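You operate a simulated robot arm through the tools that you are given. There is no shell and no other tool. Be economical: measure what you need, move in short steps, check, and stop when the job is done.

You run a simulated robot arm. Do the job below in one go: nothing can be reset, and whatever is moved stays where it is left.

## Task
Read the green film on the code lamp and file it in its line's bay.
Fine: switch the lamp off at the end.

Only the result counts: the job must be done as asked and must still hold three seconds after the hand-in. Knocking over, shifting, dropping, spilling or breaking anything else fails it.

## Robot
A 7-joint arm with a two-finger parallel gripper, fixed in place. Base frame: the origin is at the foot of the arm, x ahead of it, y to its left, z up; the work surface is at about z = 860. Readings come in mm, degrees, newtons and seconds.
With the tool pointing down near the work surface it reaches from about 240 to 680 mm from the base axis. Its first joint turns from -66.0 to 66.0 degrees. Payload 2.4 kg.
The tool frame sits at the grasp point between the pads (the TCP): z along the fingers, y along the line on which they close. The tips reach 30 mm beyond it. The gripper opens to 94 mm. The fingers are 28 mm wide and 10 mm thick; the gripper's body (50 by 96 mm) begins 55 mm behind the TCP.
Orientation is that of the tool frame in the base frame, as a unit quaternion [x, y, z, w]. With the fingers straight down and closing along the base's y, the tool's x points along the base's -x, its y along +y and its z along -z.

## Interface
- The arm moves only by the tool move_arm. Its argument "deltas" is a list of rows, each a list of 2 entries, a list of its own where there are three numbers: the shift along the tool's x, y, z in units of 20 mm (1.0 is 20 mm), then the turn, a rotation vector about the tool's x, y, z in units of 6 degrees (1.0 is 6 degrees). In form: [[[x, y, z], [wx, wy, wz]], ...]. A call has 1 to 8 rows; each row shifts and turns the commanded pose from where the row before left it, along the tool's axes as they then stand. "claw" is the opening, from 0 (shut) to 1 (fully open), set as the call begins (left out, the last holds). A call with a number of a shift or a turn outside -1 to 1 is refused whole. Rows are played at 5 a second. More than 50 mm and 8.6 degrees between two rows, or a gripper value outside its range, and nothing of the call is played. Where a pose cannot be reached the arm comes as near as it can. A force on the tool above 40 N (or 10 N above the force at the start of the call, whichever is more), or a blocked arm, ends the call early, and 0.2 s more pass. The fingers move at their own pace (about 153 mm/s each) and stop on an object; they squeeze with about 42 N. The grip force told is the motor's: it shows also when the fingers shut on nothing. Time passes only in rows, and 0.2 s behind the last, so rows that do not move let the fingers close. The reply holds the time, the measured pose of the TCP, the force on the tool along the base axes, the opening and the grip force, in the units named above and with some noise, with the torque about the TCP (base axes, N m) and any sound that the robot's microphone picked up, and new pictures: "show" is both (left out), scene, wrist or none.
- Cameras (640 x 400 px; columns grow to the right, rows downward): "scene" is fixed at [44.5, 481.1, 1438.8]; the picture's right is [-0.69, -0.72, 0.00], its down [-0.44, 0.42, -0.79] and it looks along [0.57, -0.55, -0.61] (base axes); focal length 353 px, centre (320, 200). "wrist" rides on the gripper at [76, 14, -102] in the tool frame; the picture's right is [-0.18, 0.98, 0.00], its down [-0.75, -0.14, -0.64] and it looks along [-0.63, -0.12, 0.77] (tool axes); focal length 243 px, centre (320, 200). There is no depth. A picture from a camera that has moved, and an enlarged one, comes with that camera's place and axes in the base frame and with its lens.
- inspect(camera, box): a new picture of the part [left, top, right, bottom] of that camera's present view, enlarged. The clock stands still meanwhile.
- close_job(): hands the job in; it is judged then, once.

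Work in short steps. Places have to be worked out from the pictures, the camera data and where the tool is seen: move nearer, look again, correct. Check each grasp and each placing, and mend what went wrong. You have 120 turns and 200 pictures in all, those below and enlarged ones among them. Open the gripper and draw the arm clear of the work before you hand the job in, unless the task says otherwise; then end with one line.

The tools are called after "Request:" as name(argument=value, ...) on one line, values as JSON. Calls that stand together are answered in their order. move_arm: Moves the arm, as the interface text tells. Its arguments: {"type":"object","properties":{"deltas":{"type":"array"},"claw":{"type":"number"},"show":{"type":"string","enum":["both","scene","wrist","none"]}},"required":["deltas"]} The other tools are called the same way: inspect (camera, box) takes an enlarged picture of a part of a camera's view; close_job () hands the job in.

At the start:

```text
time_s: 0.0
eef_pos: [394.2, 155.0, 1163.8]
tcp_rot: [0.0, 1.0, 0.0, 0.0]
wrist_force: [-0.1, 1.1, 0.0]
wrist_torque: [0.05, 0.01, 0.0]
gripper_width: 94.2
grasp_force: 0.0
```

scene: 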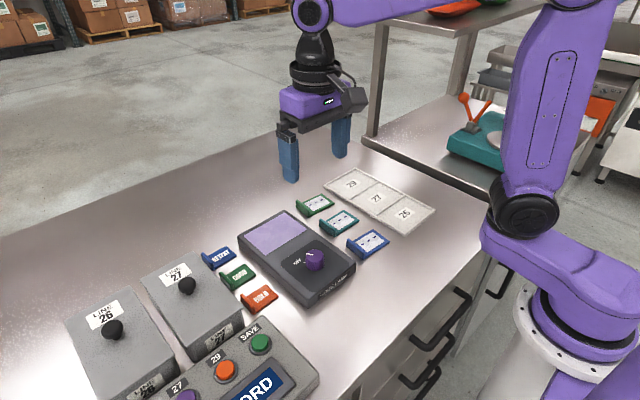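
wrist: 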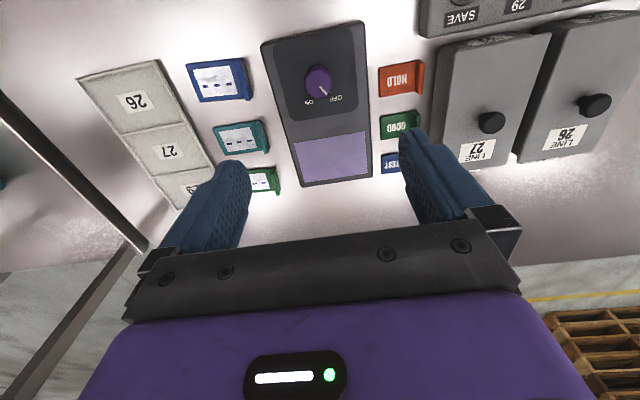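

The scene shows a lamp with a rotary knob, three films (green, teal, blue), tags, bays 29/27/26. I'll enlarge to read details.

Request:
inspect(camera="scene", box=[230, 160, 450, 310])

Request:
inspect(camera="scene", box=[50, 230, 330, 400])

Request:
inspect(camera="wrist", box=[70, 10, 390, 220])

```text
2.67 times, centred on (340, 235) of scene
camera zoom: at [44.5, 481.1, 1438.8], right [-0.69, -0.72, 0.0], down [-0.44, 0.42, -0.79], along [0.57, -0.55, -0.61], focal length 942 px, centre (267, 107)
```

zoom: 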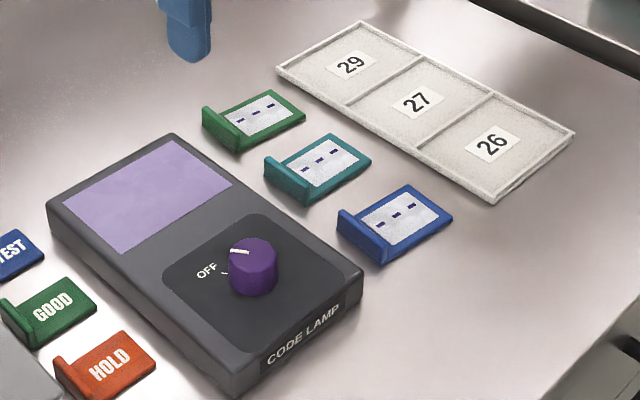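

```text
2.29 times, centred on (190, 315) of scene
camera zoom: at [44.5, 481.1, 1438.8], right [-0.69, -0.72, 0.0], down [-0.44, 0.42, -0.79], along [0.57, -0.55, -0.61], focal length 807 px, centre (617, -63)
```

zoom: 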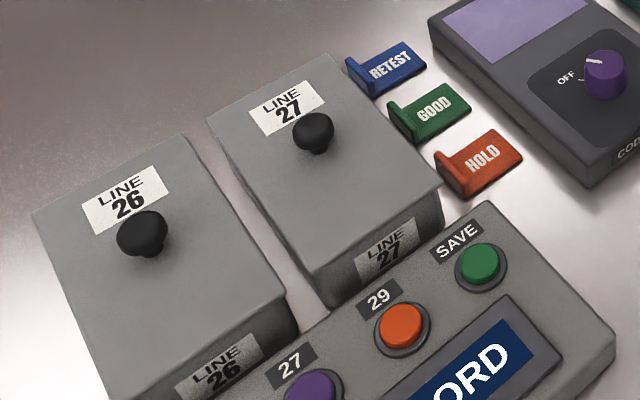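

```text
1.90 times, centred on (230, 115) of wrist
camera zoom: at [317.1, 168.9, 1267.2], right [0.18, 0.98, 0.0], down [0.75, -0.14, 0.64], along [0.63, -0.12, -0.77], focal length 462 px, centre (491, 362)
```

zoom: 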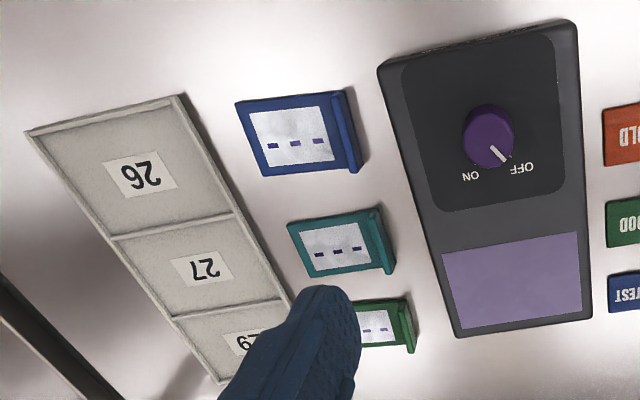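

Knob is estimated at about (403,150), the green film's lip at about (577,27). I move down and back for a close view of the knob.

Request:
move_arm(deltas=[[[0.34, 0, 0.9], [0, 0, 0]], [[0.34, 0, 0.9], [0, 0, 0]], [[0.34, 0, 0.9], [0, 0, 0]], [[0.34, 0, 0.9], [0, 0, 0]], [[0.34, 0, 0.9], [0, 0, 0]], [[0.34, 0, 0.9], [0, 0, 0]], [[0.34, 0, 0.9], [0, 0, 0]], [[0.34, 0, 0.9], [0, 0, 0]]], show="wrist")

```text
time_s: 1.8
eef_pos: [339.6, 155.0, 1018.8]
tcp_rot: [0.0, 1.0, 0.0, 0.0]
wrist_force: [0.6, 0.2, -0.5]
wrist_torque: [-0.02, 0.01, 0.0]
gripper_width: 93.9
grasp_force: 0.0
camera wrist: at [262.7, 169.0, 1123.4], right [0.18, 0.98, 0.0], down [0.75, -0.14, 0.64], along [0.63, -0.12, -0.77], focal length 243 px, centre (320, 200)
```

wrist: 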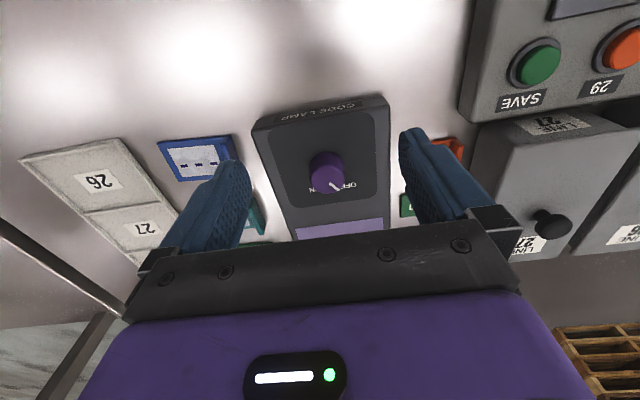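

I enlarge the knob to read pointer and marks.

Request:
inspect(camera="wrist", box=[250, 90, 400, 240])

Request:
inspect(camera="scene", box=[270, 220, 360, 310])

```text
2.67 times, centred on (325, 165) of wrist
camera zoom: at [262.7, 169.0, 1123.4], right [0.18, 0.98, 0.0], down [0.75, -0.14, 0.64], along [0.63, -0.12, -0.77], focal length 647 px, centre (307, 293)
```

zoom: 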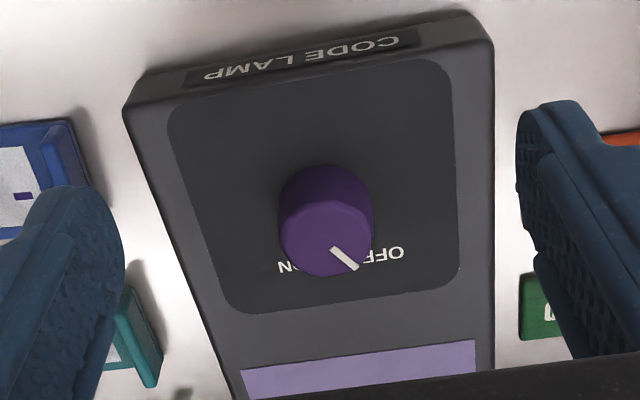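

```text
4.44 times, centred on (315, 265) of scene
camera zoom: at [44.5, 481.1, 1438.8], right [-0.69, -0.72, 0.0], down [-0.44, 0.42, -0.79], along [0.57, -0.55, -0.61], focal length 1569 px, centre (342, -89)
```

zoom: 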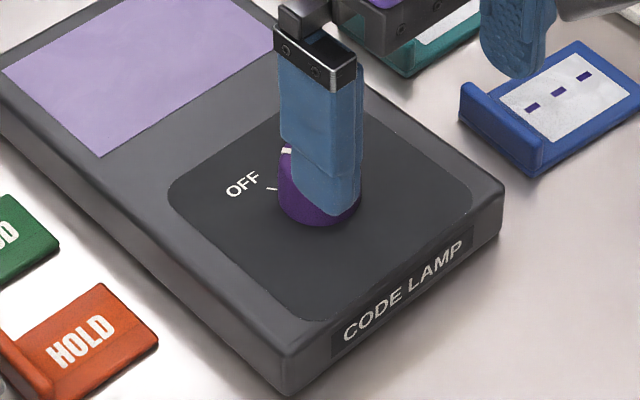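

Knob is about 33 mm wide near (397,151), top around z≈925; pointer at OFF (about +33°), ON about −30°. I move above the knob and check alignment.

Request:
move_arm(deltas=[[[-0.7, -0.05, 0.2], [0, 0, 0]], [[-0.7, -0.05, 0.5], [0, 0, 0]], [[-0.7, -0.05, 0.7], [0, 0, 0]], [[-0.75, -0.05, 0.7], [0, 0, 0]], [[0, 0, 0.4], [0, 0, 0]]])

```text
time_s: 3.0
eef_pos: [397.8, 150.2, 968.4]
tcp_rot: [0.0, 1.0, 0.0, 0.0]
wrist_force: [0.7, -0.3, -0.5]
wrist_torque: [0.01, 0.0, 0.04]
gripper_width: 93.8
grasp_force: 0.0
camera wrist: at [320.4, 164.7, 1073.1], right [0.18, 0.98, 0.0], down [0.75, -0.14, 0.64], along [0.63, -0.12, -0.77], focal length 243 px, centre (320, 200)
```

scene: 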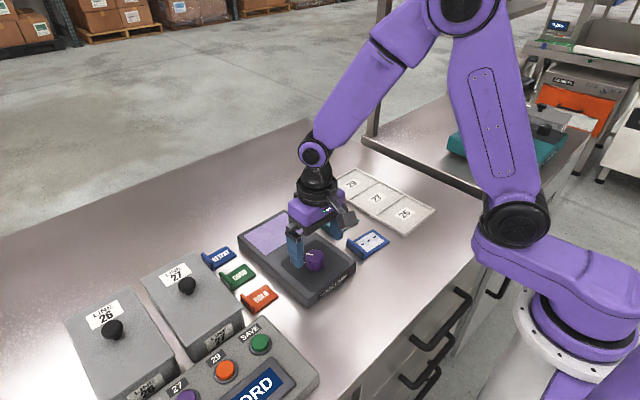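
wrist: 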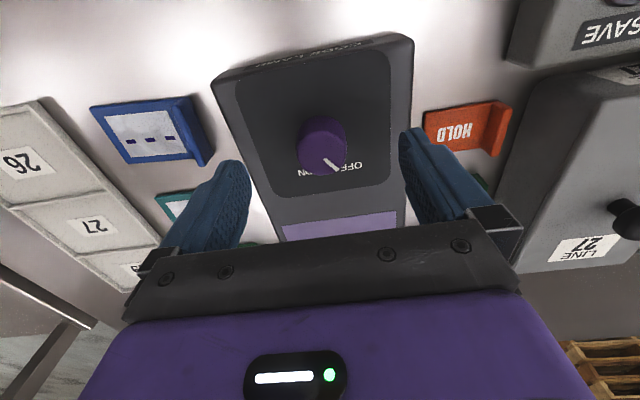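

Knob sits at about (402,151), between the fingers. Descend to z≈928 and then close.

Request:
move_arm(deltas=[[[-0.1, 0, 0.7], [0, 0, 0]], [[-0.1, 0, 0.7], [0, 0, 0]], [[0, 0, 0.6], [0, 0, 0]]])

```text
time_s: 3.8
eef_pos: [401.2, 150.2, 928.2]
tcp_rot: [0.0, 1.0, 0.0, 0.0]
wrist_force: [0.7, -0.7, 0.5]
wrist_torque: [0.0, 0.01, 0.0]
gripper_width: 93.9
grasp_force: 0.1
camera wrist: at [324.6, 164.2, 1034.1], right [0.18, 0.98, 0.0], down [0.75, -0.14, 0.64], along [0.63, -0.12, -0.77], focal length 243 px, centre (320, 200)
```

scene: 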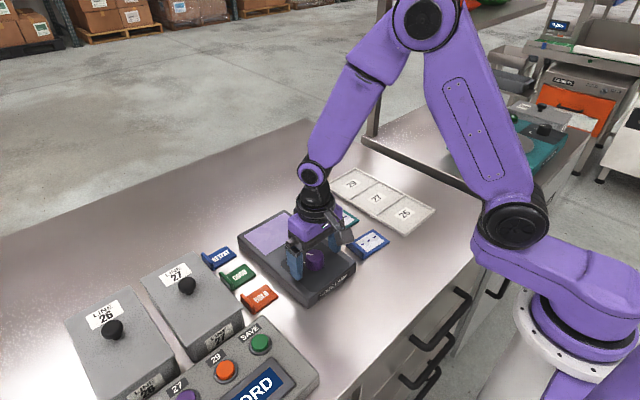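
wrist: 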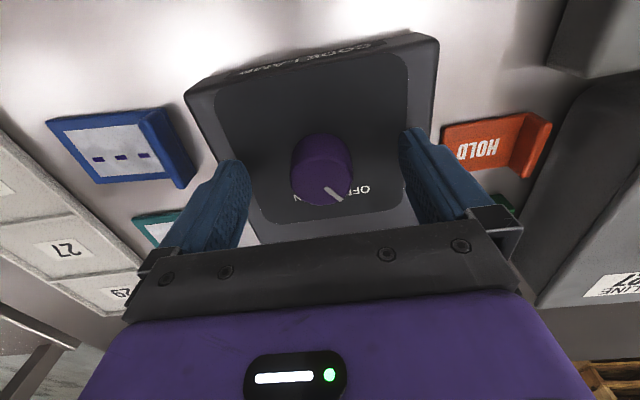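

Knob centred. Closing the gripper.

Request:
move_arm(deltas=[[[0, 0, 0], [0, 0, 0]], [[0, 0, 0], [0, 0, 0]], [[0, 0, 0], [0, 0, 0]]], claw=0, show="wrist")

```text
time_s: 4.6
eef_pos: [400.9, 149.9, 930.3]
tcp_rot: [0.0, 1.0, 0.0, 0.0]
wrist_force: [-0.3, -0.2, -5.4]
wrist_torque: [0.02, -0.36, -0.01]
gripper_width: 36.7
grasp_force: 45.0
camera wrist: at [324.6, 164.3, 1034.1], right [0.18, 0.98, 0.0], down [0.75, -0.14, 0.64], along [0.63, -0.12, -0.77], focal length 243 px, centre (320, 200)
```

wrist: 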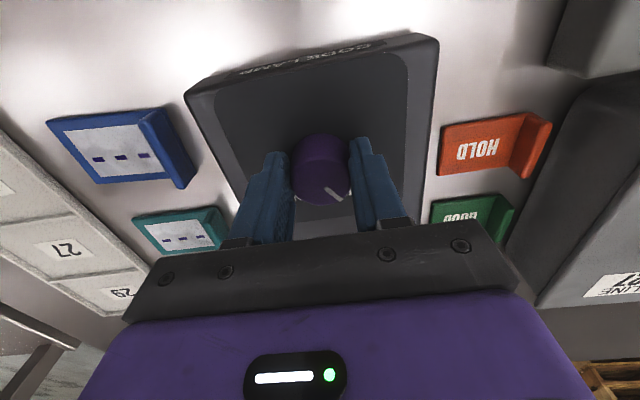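

Gripped at 36.7 mm. Now turn clockwise from above (+tool z) 36° first.

Request:
move_arm(deltas=[[[0, 0, 0], [0, 0, 1]], [[0, 0, 0], [0, 0, 1]], [[0, 0, 0], [0, 0, 1]], [[0, 0, 0], [0, 0, 1]], [[0, 0, 0], [0, 0, 1]], [[0, 0, 0], [0, 0, 1]]])

```text
time_s: 6.0
eef_pos: [402.5, 152.2, 929.6]
tcp_rot: [0.31, 0.951, 0.002, 0.002]
wrist_force: [3.6, 10.8, 25.6]
wrist_torque: [0.01, -0.69, 0.07]
gripper_width: 36.6
grasp_force: 45.2
camera wrist: at [347.5, 208.3, 1033.8], right [0.73, 0.69, 0.01], down [0.52, -0.56, 0.64], along [0.45, -0.47, -0.77], focal length 243 px, centre (320, 200)
```

scene: 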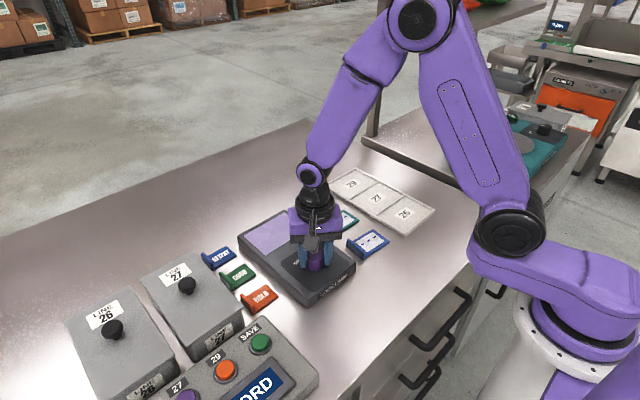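
wrist: 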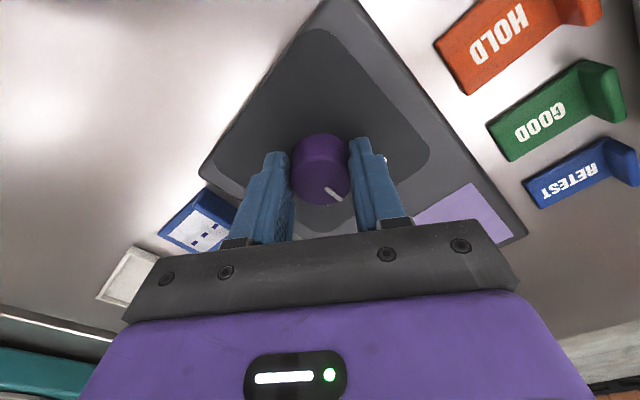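

The knob turns with the gripper. Some force built up, still safe; turn another 24°.

Request:
move_arm(deltas=[[[0, 0, 0], [0, 0, 1]], [[0, 0, 0], [0, 0, 1]], [[0, 0, 0], [0, 0, 1]], [[0, 0, 0], [0, 0, 1]]])

```text
time_s: 7.0
eef_pos: [402.4, 153.5, 930.5]
tcp_rot: [0.501, 0.865, 0.004, 0.004]
wrist_force: [7.5, 25.1, 20.9]
wrist_torque: [0.39, -0.6, 0.09]
gripper_width: 36.8
grasp_force: 45.3
camera wrist: at [375.9, 226.0, 1033.9], right [0.94, 0.33, 0.01], down [0.25, -0.73, 0.64], along [0.22, -0.6, -0.77], focal length 243 px, centre (320, 200)
```

scene: 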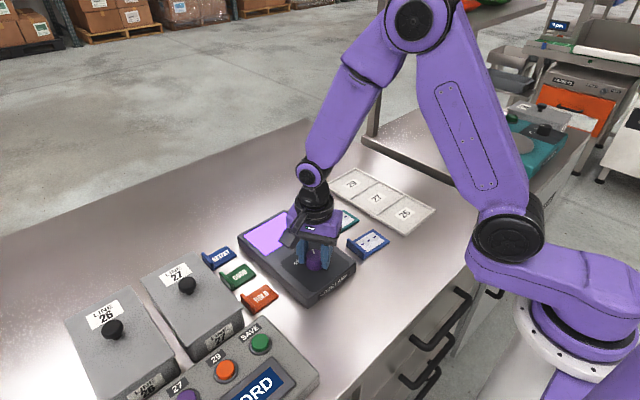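
wrist: 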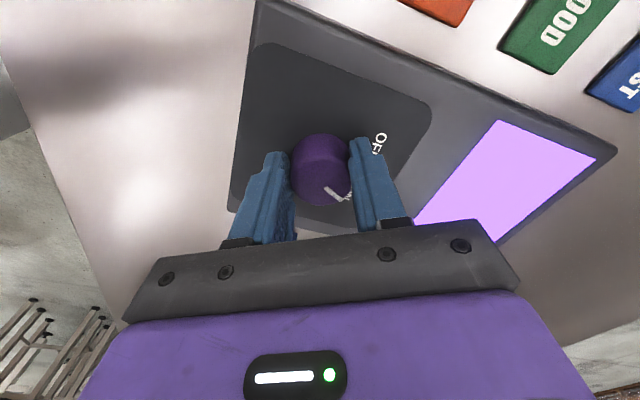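

The lamp is lit. Release, then rise straight up.

Request:
move_arm(deltas=[[[0, 0, 0], [0, 0, 0]], [[0, 0, 0], [0, 0, 0]], [[0, 0, -0.5], [0, 0, 0]], [[0, 0, -1], [0, 0, 0]], [[0, 0, -1], [0, 0, 0]], [[0, 0, -1], [0, 0, 0]], [[0, 0, -1], [0, 0, 0]], [[0, 0, -1], [0, 0, 0]]], claw=1)

```text
time_s: 8.8
eef_pos: [399.7, 149.4, 1039.8]
tcp_rot: [0.501, 0.865, 0.0, 0.0]
wrist_force: [-0.4, -0.3, 1.1]
wrist_torque: [0.02, 0.0, 0.0]
gripper_width: 93.8
grasp_force: 0.0
camera wrist: at [374.4, 222.4, 1144.6], right [0.94, 0.33, 0.0], down [0.25, -0.72, 0.64], along [0.21, -0.61, -0.77], focal length 243 px, centre (320, 200)
```

scene: 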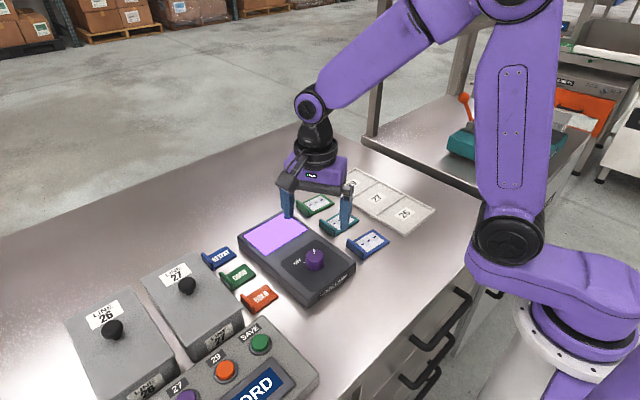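
wrist: 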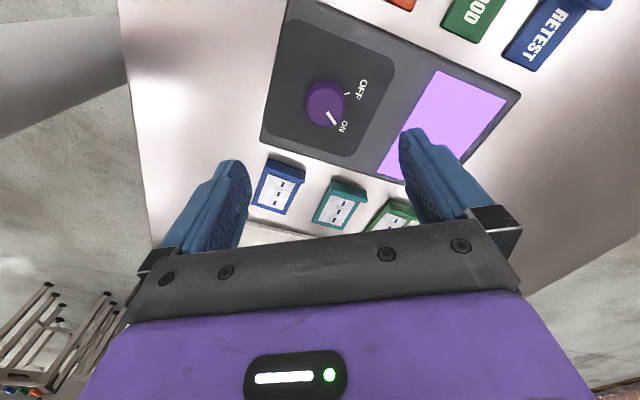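

Lamp on, pointer at ON. Turn the hand back and go to a viewpoint over the green film.

Request:
move_arm(deltas=[[[0, 0, 0], [0, 0, -1]], [[0, 0, 0], [0, 0, -1]], [[0, 0, 0], [0, 0, -1]], [[0, 0, 0], [0, 0, -1]], [[0, 0, 0], [0, 0, -1]], [[0, 0, 0], [0, 0, -1]], [[0, 0, 0], [0, 0, -1]], [[0, 0, 0], [0, 0, -1]]], show="none")

Request:
move_arm(deltas=[[[0, 0, 0], [0, 0, -1]], [[0, 0, 0], [0, 0, -1]], [[-1, -0.9, 0], [0, 0, 0]], [[-1, -0.9, 0], [0, 0, 0]], [[-1, -0.9, 0], [0, 0, 0]], [[-1, -0.9, 0.3], [0, 0, 0]], [[-0.8, -0.9, 0.5], [0, 0, 0]]], show="wrist")

```text
time_s: 10.6
eef_pos: [401.0, 150.1, 1038.7]
tcp_rot: [0.103, 0.995, 0.0, 0.0]
wrist_force: [-0.1, 0.0, 0.2]
wrist_torque: [-0.01, 0.01, -0.03]
gripper_width: 94.0
grasp_force: 0.0
```

```text
time_s: 12.2
eef_pos: [495.6, 59.2, 1023.3]
tcp_rot: [0.001, 1.0, 0.0, 0.001]
wrist_force: [-0.9, 0.5, 0.6]
wrist_torque: [0.02, 0.02, 0.01]
gripper_width: 94.1
grasp_force: 0.2
camera wrist: at [419.5, 74.7, 1127.5], right [0.18, 0.98, 0.0], down [0.75, -0.14, 0.64], along [0.63, -0.12, -0.77], focal length 243 px, centre (320, 200)
```

wrist: 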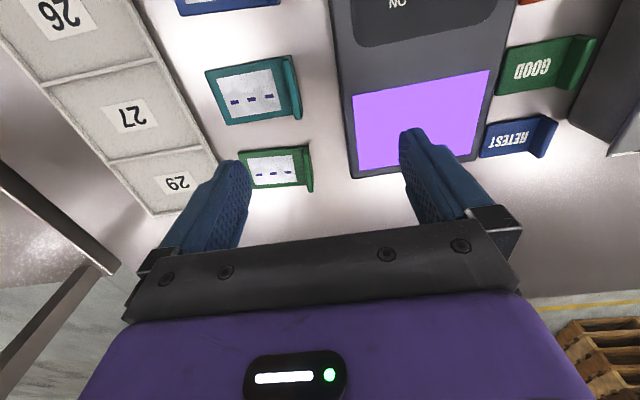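

Request:
inspect(camera="wrist", box=[190, 40, 350, 200])

Request:
inspect(camera="scene", box=[280, 160, 400, 270])

```text
2.50 times, centred on (270, 120) of wrist
camera zoom: at [419.5, 74.7, 1127.5], right [0.18, 0.98, 0.0], down [0.75, -0.14, 0.64], along [0.63, -0.12, -0.77], focal length 606 px, centre (445, 400)
```

zoom: 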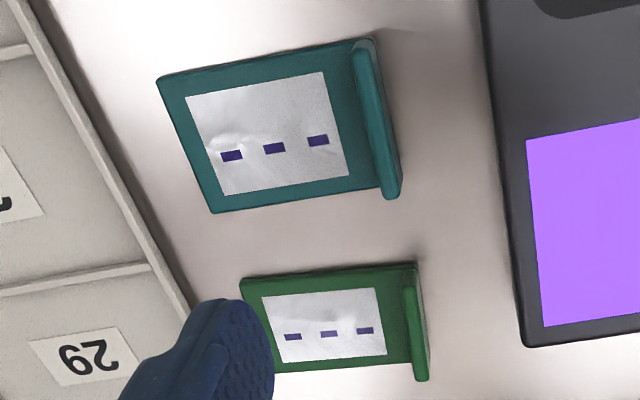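

```text
3.64 times, centred on (340, 215) of scene
camera zoom: at [44.5, 481.1, 1438.8], right [-0.69, -0.72, 0.0], down [-0.44, 0.42, -0.79], along [0.57, -0.55, -0.61], focal length 1284 px, centre (247, 146)
```

zoom: 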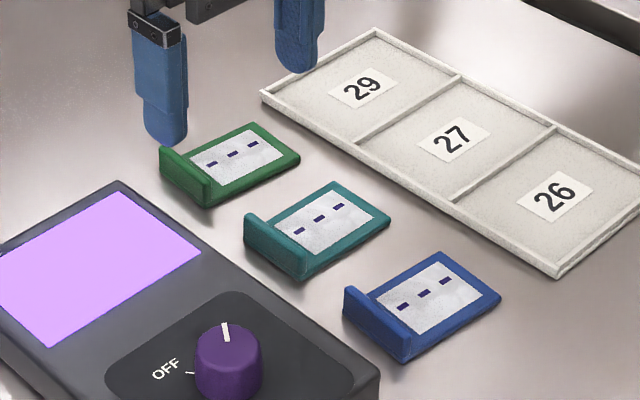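

Lip of the green film: from about (553,31) to (604,27), about 18 mm tall, yaw about −5°; lamp edge near y≈75. I move above with the gripper at 40 mm and turned 5°.

Request:
move_arm(deltas=[[[-0.84, -0.3, 0.3], [0, 0, 0]], [[-0.84, -0.3, 0.5], [0, 0, 0]], [[-0.84, -0.3, 0.6], [0, 0, 0]], [[-0.84, -0.3, 0.8], [0, 0, 0]], [[-0.82, -0.3, 0.8], [0, 0, 0]], [[0, 0, 0.6], [0, 0, 0.85]]], claw=0.43)

```text
time_s: 13.6
eef_pos: [578.3, 32.4, 950.5]
tcp_rot: [0.046, 0.999, 0.0, -0.001]
wrist_force: [-0.3, -0.2, 0.4]
wrist_torque: [0.01, -0.01, -0.02]
gripper_width: 40.4
grasp_force: 0.1
camera wrist: at [504.2, 52.9, 1054.9], right [0.27, 0.96, 0.0], down [0.74, -0.21, 0.64], along [0.62, -0.17, -0.77], focal length 243 px, centre (320, 200)
```

scene: 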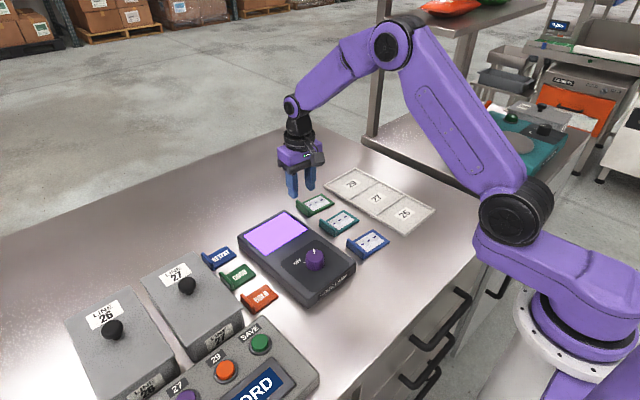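
wrist: 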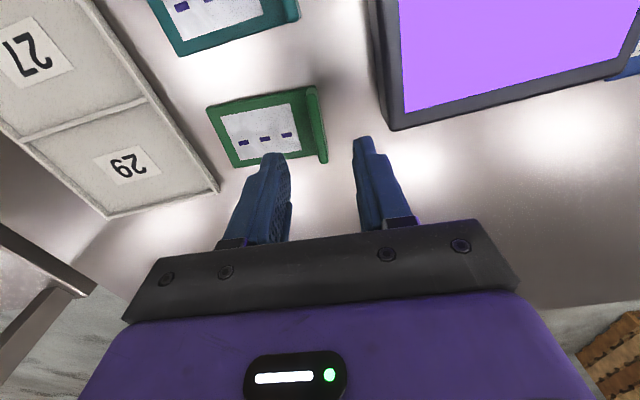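

Lip centre is about (579,31), yaw nearer −8°. I turn 3° more and descend to z≈908 for a check.

Request:
move_arm(deltas=[[[0, -0.05, 0.7], [0, 0, 0.5]], [[0, 0, 0.7], [0, 0, 0]], [[0, 0, 0.7], [0, 0, 0]]], show="wrist")

Request:
inspect(camera="scene", box=[260, 140, 380, 250])

Request:
inspect(camera="wrist", box=[190, 80, 430, 240])

```text
time_s: 14.4
eef_pos: [579.5, 29.4, 907.6]
tcp_rot: [0.071, 0.997, 0.0, -0.001]
wrist_force: [-0.6, 0.5, 0.8]
wrist_torque: [0.02, 0.02, 0.02]
gripper_width: 40.2
grasp_force: 0.0
camera wrist: at [506.2, 54.4, 1012.3], right [0.32, 0.95, 0.0], down [0.73, -0.25, 0.64], along [0.61, -0.21, -0.77], focal length 243 px, centre (320, 200)
```

wrist: 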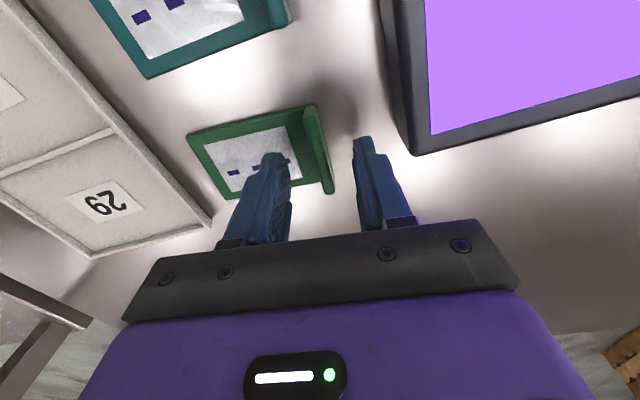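

```text
3.64 times, centred on (320, 195) of scene
camera zoom: at [44.5, 481.1, 1438.8], right [-0.69, -0.72, 0.0], down [-0.44, 0.42, -0.79], along [0.57, -0.55, -0.61], focal length 1284 px, centre (320, 218)
```

zoom: 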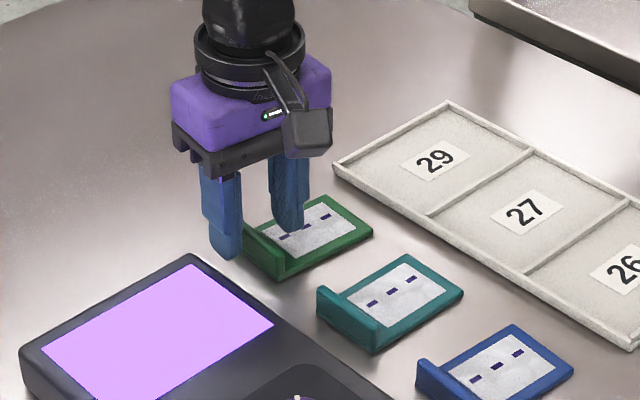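

```text
2.50 times, centred on (310, 160) of wrist
camera zoom: at [506.2, 54.4, 1012.3], right [0.32, 0.95, 0.0], down [0.73, -0.25, 0.64], along [0.61, -0.21, -0.77], focal length 606 px, centre (345, 300)
```

zoom: 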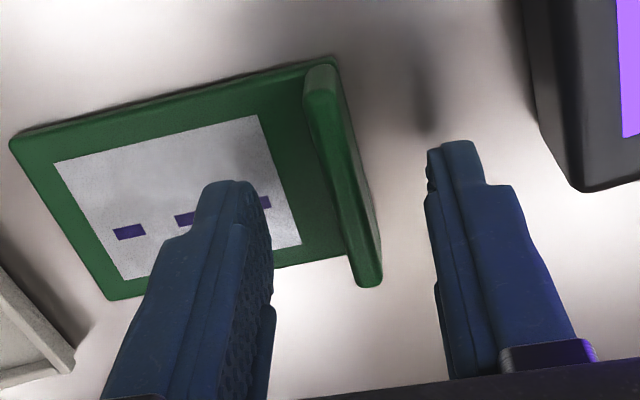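

Alignment is good (lip centre about (578,30.5), TCP (579.5,29.4)). Descend 9 mm, then close.

Request:
move_arm(deltas=[[[0, 0, 0.25], [0, 0, 0]], [[0, 0, 0.2], [0, 0, 0]], [[0, 0, 0], [0, 0, 0]]], show="none")

Request:
inspect(camera="scene", box=[280, 170, 350, 240])

```text
time_s: 15.2
eef_pos: [580.7, 29.4, 900.5]
tcp_rot: [0.072, 0.997, -0.001, -0.001]
wrist_force: [-0.5, 0.2, 0.0]
wrist_torque: [-0.02, -0.05, 0.0]
gripper_width: 40.5
grasp_force: 0.0
```

```text
5.71 times, centred on (315, 205) of scene
camera zoom: at [44.5, 481.1, 1438.8], right [-0.69, -0.72, 0.0], down [-0.44, 0.42, -0.79], along [0.57, -0.55, -0.61], focal length 2018 px, centre (349, 171)
```

zoom: 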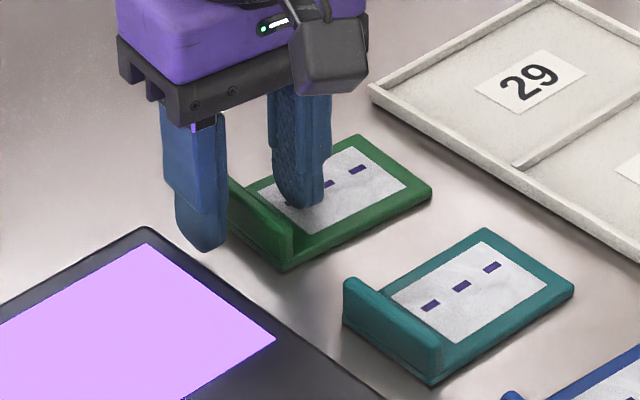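

Clear of the card, straddling the lip with no contact force. Close on the lip.

Request:
move_arm(deltas=[[[0, 0, 0], [0, 0, 0]], [[0, 0, 0], [0, 0, 0]], [[0, 0, 0], [0, 0, 0]]], claw=0)

```text
time_s: 16.0
eef_pos: [579.9, 28.3, 899.8]
tcp_rot: [0.07, 0.998, 0.0, 0.0]
wrist_force: [0.3, -0.4, -0.8]
wrist_torque: [0.0, -0.01, -0.04]
gripper_width: 6.7
grasp_force: 40.8
camera wrist: at [506.4, 54.3, 1003.9], right [0.32, 0.95, 0.0], down [0.73, -0.25, 0.64], along [0.61, -0.21, -0.77], focal length 243 px, centre (320, 200)
```

scene: 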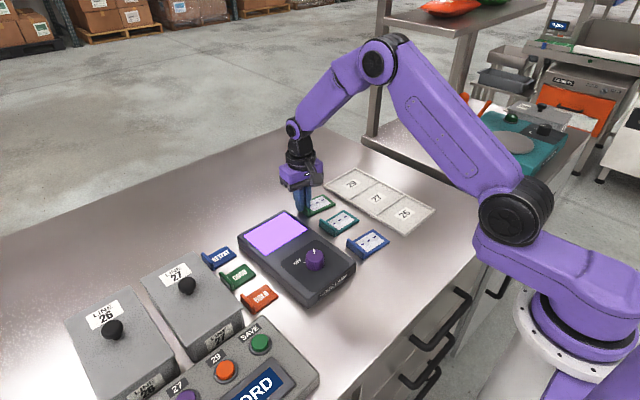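
wrist: 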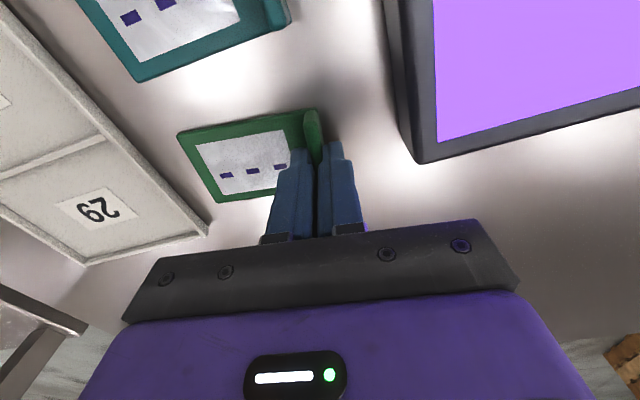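

Gripped at 6.7 mm (lip thickness). Lift 80 mm.

Request:
move_arm(deltas=[[[0, 0, -0.5], [0, 0, 0]], [[0, 0, -0.8], [0, 0, 0]], [[0, 0, -0.9], [0, 0, 0]], [[0, 0, -0.9], [0, 0, 0]], [[0, 0, -0.9], [0, 0, 0]]])

```text
time_s: 17.2
eef_pos: [578.1, 29.4, 980.3]
tcp_rot: [0.072, 0.997, 0.001, 0.0]
wrist_force: [0.5, 0.5, 0.0]
wrist_torque: [0.01, 0.0, 0.0]
gripper_width: 6.6
grasp_force: 40.9
camera wrist: at [505.1, 54.0, 1085.0], right [0.32, 0.95, 0.0], down [0.73, -0.25, 0.64], along [0.61, -0.21, -0.77], focal length 243 px, centre (320, 200)
```

scene: 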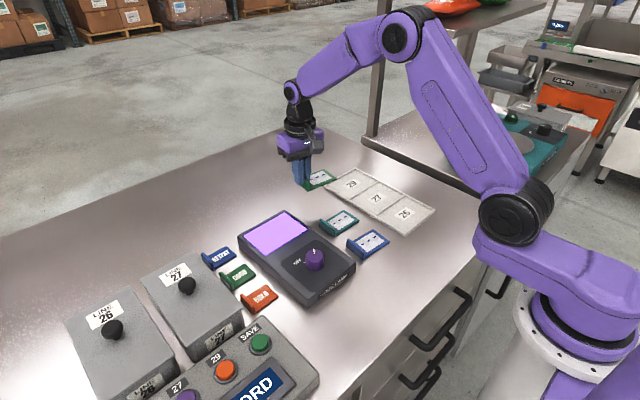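
wrist: 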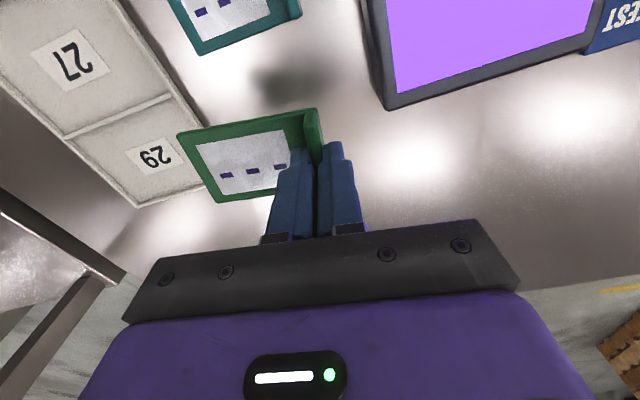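

Film held level. I straighten yaw (lamp is square to the base) and carry it over the window, target lip at about (542,187).

Request:
move_arm(deltas=[[[0, 0, 0], [0, 0, -0.68]], [[0, 0, 0], [0, 0, -0.68]], [[0.3, 0.98, 0], [0, 0, 0]], [[0.3, 1, 0], [0, 0, 0]], [[0.3, 1, 0], [0, 0, 0]], [[0.3, 1, 0], [0, 0, 0]], [[0.3, 1, 0], [0, 0, 0]], [[0.3, 1, 0], [0, 0, 0]]], show="none")

Request:
move_arm(deltas=[[[0, 1, 0], [0, 0, 0]], [[0, 0.9, 0], [0, 0, 0]], [[0, 0, 0.8], [0, 0, 0]], [[0, 0, 0], [0, 0, 0]]])

```text
time_s: 19.0
eef_pos: [543.1, 149.0, 979.4]
tcp_rot: [0.0, 1.0, 0.0, 0.0]
wrist_force: [-0.6, -0.5, 0.0]
wrist_torque: [0.01, 0.02, 0.0]
gripper_width: 6.6
grasp_force: 41.3
```

```text
time_s: 20.0
eef_pos: [543.4, 186.0, 965.7]
tcp_rot: [0.0, 1.0, -0.001, 0.001]
wrist_force: [-0.4, -0.1, -0.4]
wrist_torque: [0.03, 0.01, -0.02]
gripper_width: 6.6
grasp_force: 41.2
camera wrist: at [467.1, 200.3, 1068.3], right [0.18, 0.98, 0.0], down [0.75, -0.14, 0.64], along [0.63, -0.12, -0.77], focal length 243 px, centre (320, 200)
```

scene: 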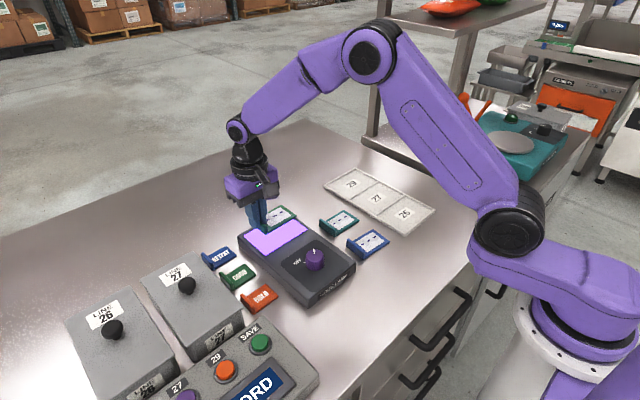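
wrist: 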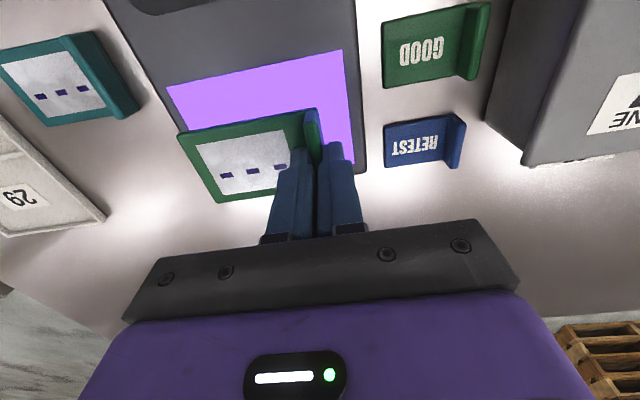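

Window spans about x 495–581, y 87–210, so the film is well centred. Descend to just contact (TCP ≈ 929).

Request:
move_arm(deltas=[[[0.2, 0, 0.6], [0, 0, 0]], [[0, 0, 0.6], [0, 0, 0]], [[0, 0, 0.4], [0, 0, 0]], [[0, 0, 0.1], [0, 0, 0]], [[0, 0, 0], [0, 0, 0]]])

Request:
inspect(camera="scene", box=[220, 190, 330, 270])

```text
time_s: 21.2
eef_pos: [540.7, 187.8, 930.8]
tcp_rot: [0.0, 1.0, 0.0, 0.003]
wrist_force: [-4.5, -1.2, 29.1]
wrist_torque: [-0.16, 0.15, -0.03]
gripper_width: 6.5
grasp_force: 40.6
camera wrist: at [462.8, 201.4, 1035.5], right [0.18, 0.98, 0.0], down [0.75, -0.14, 0.65], along [0.63, -0.12, -0.76], focal length 243 px, centre (320, 200)
```

scene: 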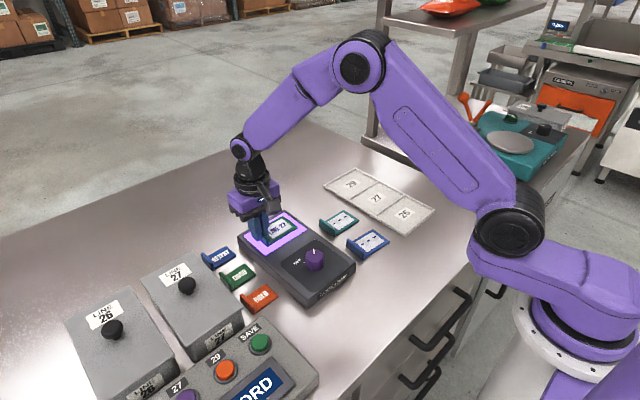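
wrist: 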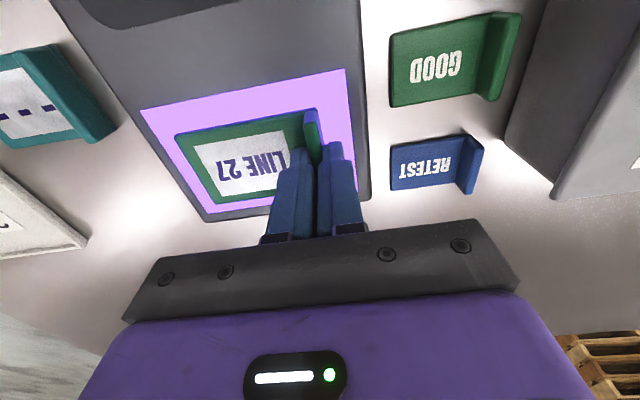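

```text
5.00 times, centred on (275, 230) of scene
camera zoom: at [43.9, 480.9, 1438.9], right [-0.69, -0.72, 0.0], down [-0.44, 0.42, -0.79], along [0.57, -0.55, -0.61], focal length 1766 px, centre (545, 50)
```

zoom: 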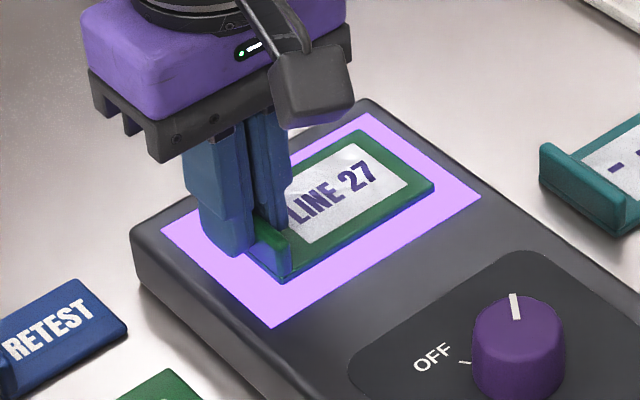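

The film reads LINE 27. Lift and carry it to bay 27, whose extents I estimate at x 436–528, y −217…−96; target TCP (482,−122).

Request:
move_arm(deltas=[[[0, 0, -0.6], [0, 0, 0]], [[0, 0, -1], [0, 0, 0]], [[0, 0, -1], [0, 0, 0]], [[0.2, -1, -0.3], [0, 0, 0]], [[0.2, -1, 0], [0, 0, 0]], [[0.2, -1, 0], [0, 0, 0]], [[0.2, -1, 0], [0, 0, 0]], [[0.2, -1, 0], [0, 0, 0]]], show="none")

Request:
move_arm(deltas=[[[0.2, -1, 0], [0, 0, 0]], [[0.2, -1, 0], [0, 0, 0]], [[0.2, -1, 0], [0, 0, 0]], [[0.2, -1, 0], [0, 0, 0]], [[0.2, -1, 0], [0, 0, 0]], [[0.2, -1, 0], [0, 0, 0]], [[0.2, -1, 0], [0, 0, 0]], [[0.2, -1, 0], [0, 0, 0]]])

```text
time_s: 23.0
eef_pos: [519.0, 87.7, 986.6]
tcp_rot: [0.0, 1.0, 0.0, 0.0]
wrist_force: [0.3, 0.1, 0.0]
wrist_torque: [0.0, -0.01, 0.0]
gripper_width: 6.8
grasp_force: 40.8
```

```text
time_s: 24.8
eef_pos: [488.0, -73.2, 987.1]
tcp_rot: [-0.001, 1.0, 0.0, 0.001]
wrist_force: [0.8, 0.2, 0.5]
wrist_torque: [0.01, -0.02, 0.03]
gripper_width: 6.5
grasp_force: 40.8
camera wrist: at [411.5, -58.7, 1091.9], right [0.18, 0.98, 0.0], down [0.75, -0.14, 0.64], along [0.63, -0.12, -0.77], focal length 243 px, centre (320, 200)
```

scene: 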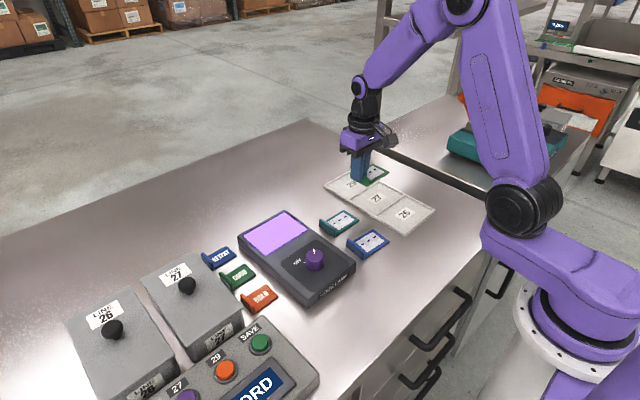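
wrist: 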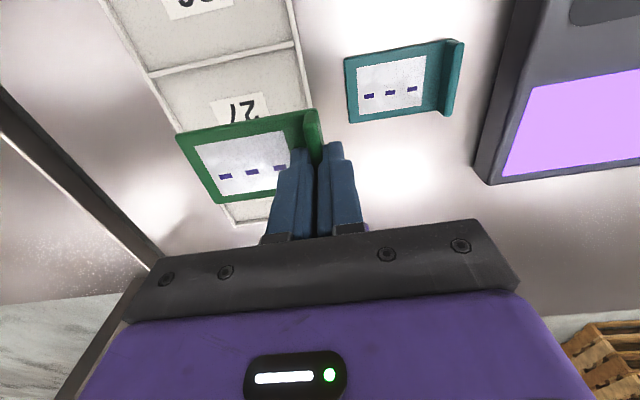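

Bay 27 refined: x 436–528, y about −212…−90. Move to (482,−119) and lower partway.

Request:
move_arm(deltas=[[[0.15, -0.8, 0], [0, 0, 0]], [[0.15, -0.8, 0], [0, 0, 0]], [[0, -0.7, 0.3], [0, 0, 0]], [[0, 0, 0.8], [0, 0, 0]], [[0, 0, 0.9], [0, 0, 0]]])

Request:
inspect(camera="scene", box=[310, 140, 450, 250])

```text
time_s: 26.0
eef_pos: [481.1, -120.2, 947.2]
tcp_rot: [0.001, 1.0, 0.0, 0.0]
wrist_force: [-0.2, 0.2, 0.1]
wrist_torque: [0.03, -0.01, -0.01]
gripper_width: 6.7
grasp_force: 40.8
camera wrist: at [405.0, -104.7, 1052.1], right [0.18, 0.98, 0.0], down [0.75, -0.14, 0.64], along [0.63, -0.12, -0.77], focal length 243 px, centre (320, 200)
```

scene: 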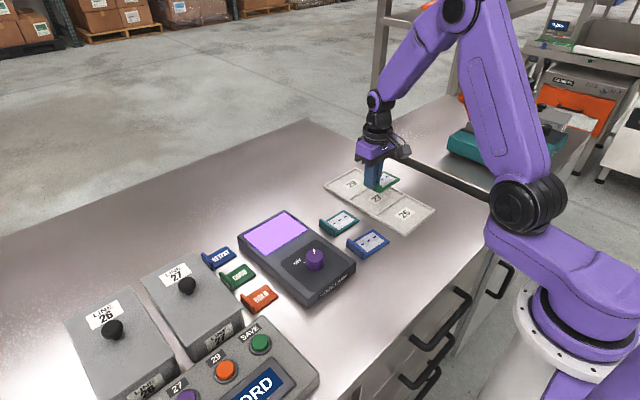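
wrist: 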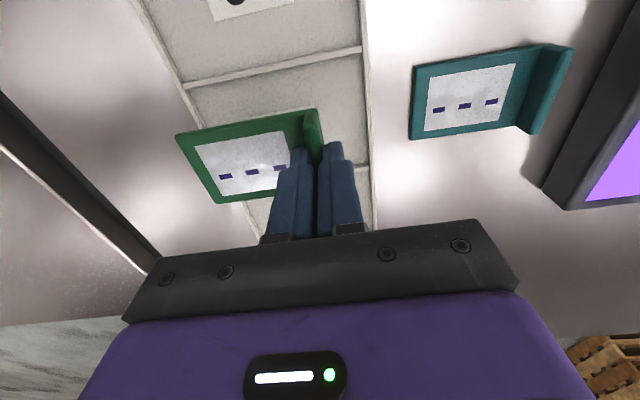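

```text
3.64 times, centred on (380, 195) of scene
camera zoom: at [44.5, 481.1, 1438.8], right [-0.69, -0.72, 0.0], down [-0.44, 0.42, -0.79], along [0.57, -0.55, -0.61], focal length 1284 px, centre (102, 218)
```

zoom: 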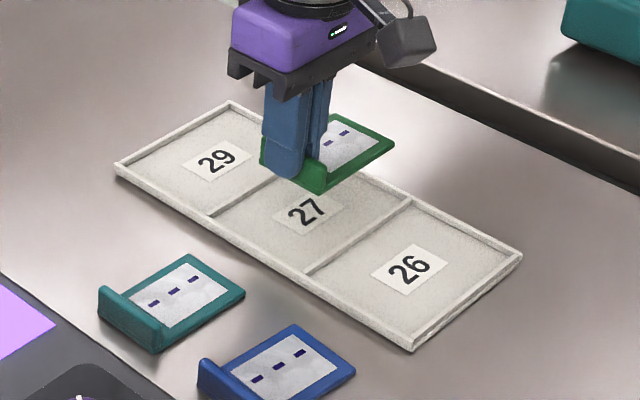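

Film spans x 452–509, far end at y≈−205; I shift +8 mm in y, then lower with a light touch.

Request:
move_arm(deltas=[[[0, 0.4, 0], [0, 0, 0]], [[0, 0, 0.8], [0, 0, 0]], [[0, 0, 0.7], [0, 0, 0]], [[0, 0, 0.3], [0, 0, 0]], [[0, 0, 0.15], [0, 0, 0]], [[0, 0, 0], [0, 0, 0]]])

Request:
inspect(camera="scene", box=[310, 140, 450, 250])

```text
time_s: 27.4
eef_pos: [482.6, -111.8, 909.1]
tcp_rot: [0.0, 1.0, 0.0, 0.0]
wrist_force: [0.1, 0.3, -0.6]
wrist_torque: [-0.03, 0.01, 0.02]
gripper_width: 6.8
grasp_force: 40.6
camera wrist: at [405.1, -97.0, 1013.3], right [0.18, 0.98, 0.0], down [0.75, -0.14, 0.64], along [0.63, -0.12, -0.77], focal length 243 px, centre (320, 200)
```

scene: 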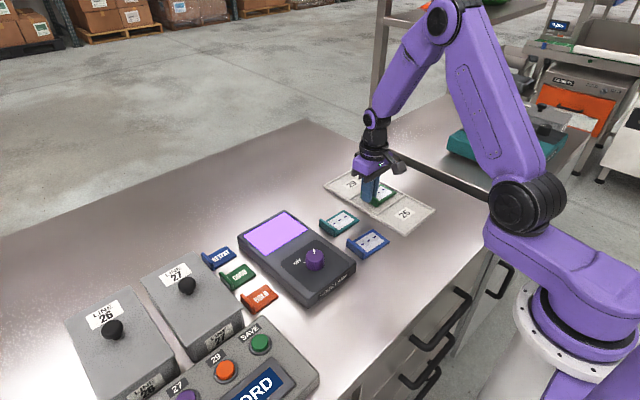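
wrist: 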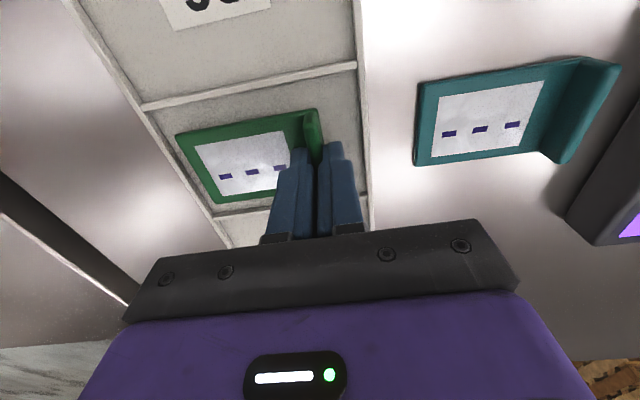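

```text
3.64 times, centred on (380, 195) of scene
camera zoom: at [44.5, 481.1, 1438.8], right [-0.69, -0.72, 0.0], down [-0.44, 0.42, -0.79], along [0.57, -0.55, -0.61], focal length 1284 px, centre (102, 218)
```

zoom: 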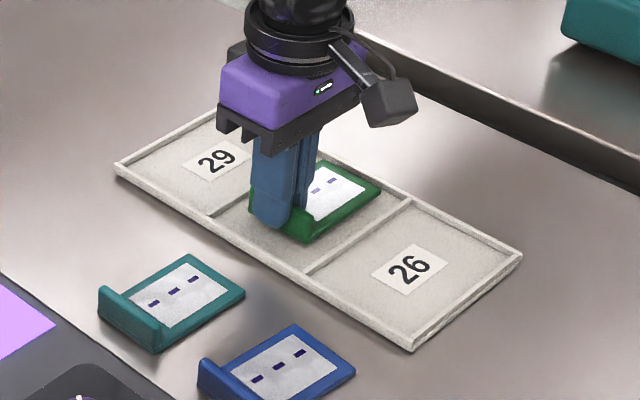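

Film is inside bay 27, not yet touching. I shift 4 mm toward −x and lower in small steps.

Request:
move_arm(deltas=[[[0.2, 0, 0], [0, 0, 0]], [[0, 0, 0.12], [0, 0, 0]], [[0, 0, 0.1], [0, 0, 0]], [[0, 0, 0.08], [0, 0, 0]], [[0, 0, 0], [0, 0, 0]]], show="none")

```text
time_s: 28.6
eef_pos: [477.4, -112.0, 903.6]
tcp_rot: [0.0, 1.0, 0.0, 0.0]
wrist_force: [-1.9, -1.6, 11.7]
wrist_torque: [-0.09, -0.06, -0.01]
gripper_width: 6.7
grasp_force: 40.9
```

Contact at 903.6 with 12 N. Open slightly (to about 22 mm) to release.

Request:
move_arm(deltas=[[[0, 0, 0], [0, 0, 0]], [[0, 0, 0], [0, 0, 0]], [[0, 0, -0.3], [0, 0, 0]]], claw=0.22)

Request:
inspect(camera="scene", box=[310, 140, 450, 250])

```text
time_s: 29.4
eef_pos: [477.9, -110.4, 908.0]
tcp_rot: [0.0, 1.0, 0.0, 0.0]
wrist_force: [-0.6, 0.7, -0.5]
wrist_torque: [0.02, 0.02, 0.0]
gripper_width: 20.6
grasp_force: 0.1
camera wrist: at [401.3, -96.4, 1012.8], right [0.18, 0.98, 0.0], down [0.75, -0.14, 0.64], along [0.63, -0.12, -0.77], focal length 243 px, centre (320, 200)
```

scene: 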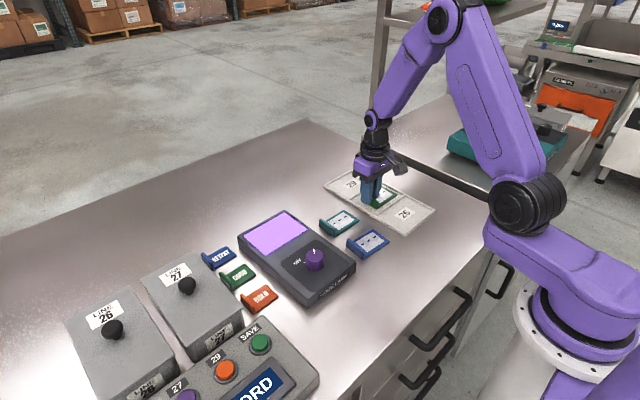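
wrist: 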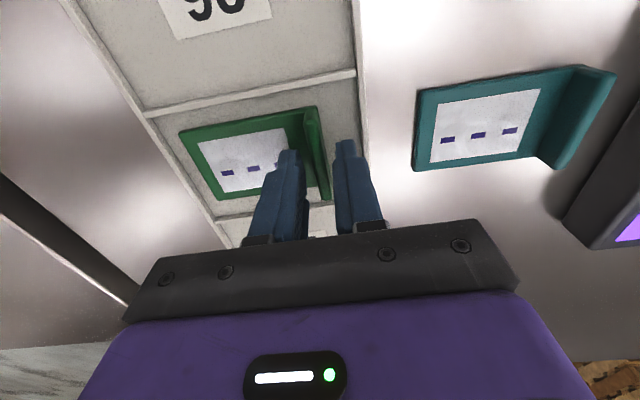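

```text
3.64 times, centred on (380, 195) of scene
camera zoom: at [44.5, 481.1, 1438.8], right [-0.69, -0.72, 0.0], down [-0.44, 0.42, -0.79], along [0.57, -0.55, -0.61], focal length 1284 px, centre (102, 218)
```

zoom: 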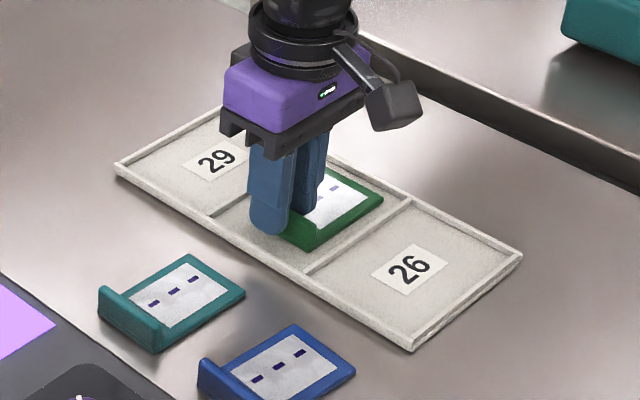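

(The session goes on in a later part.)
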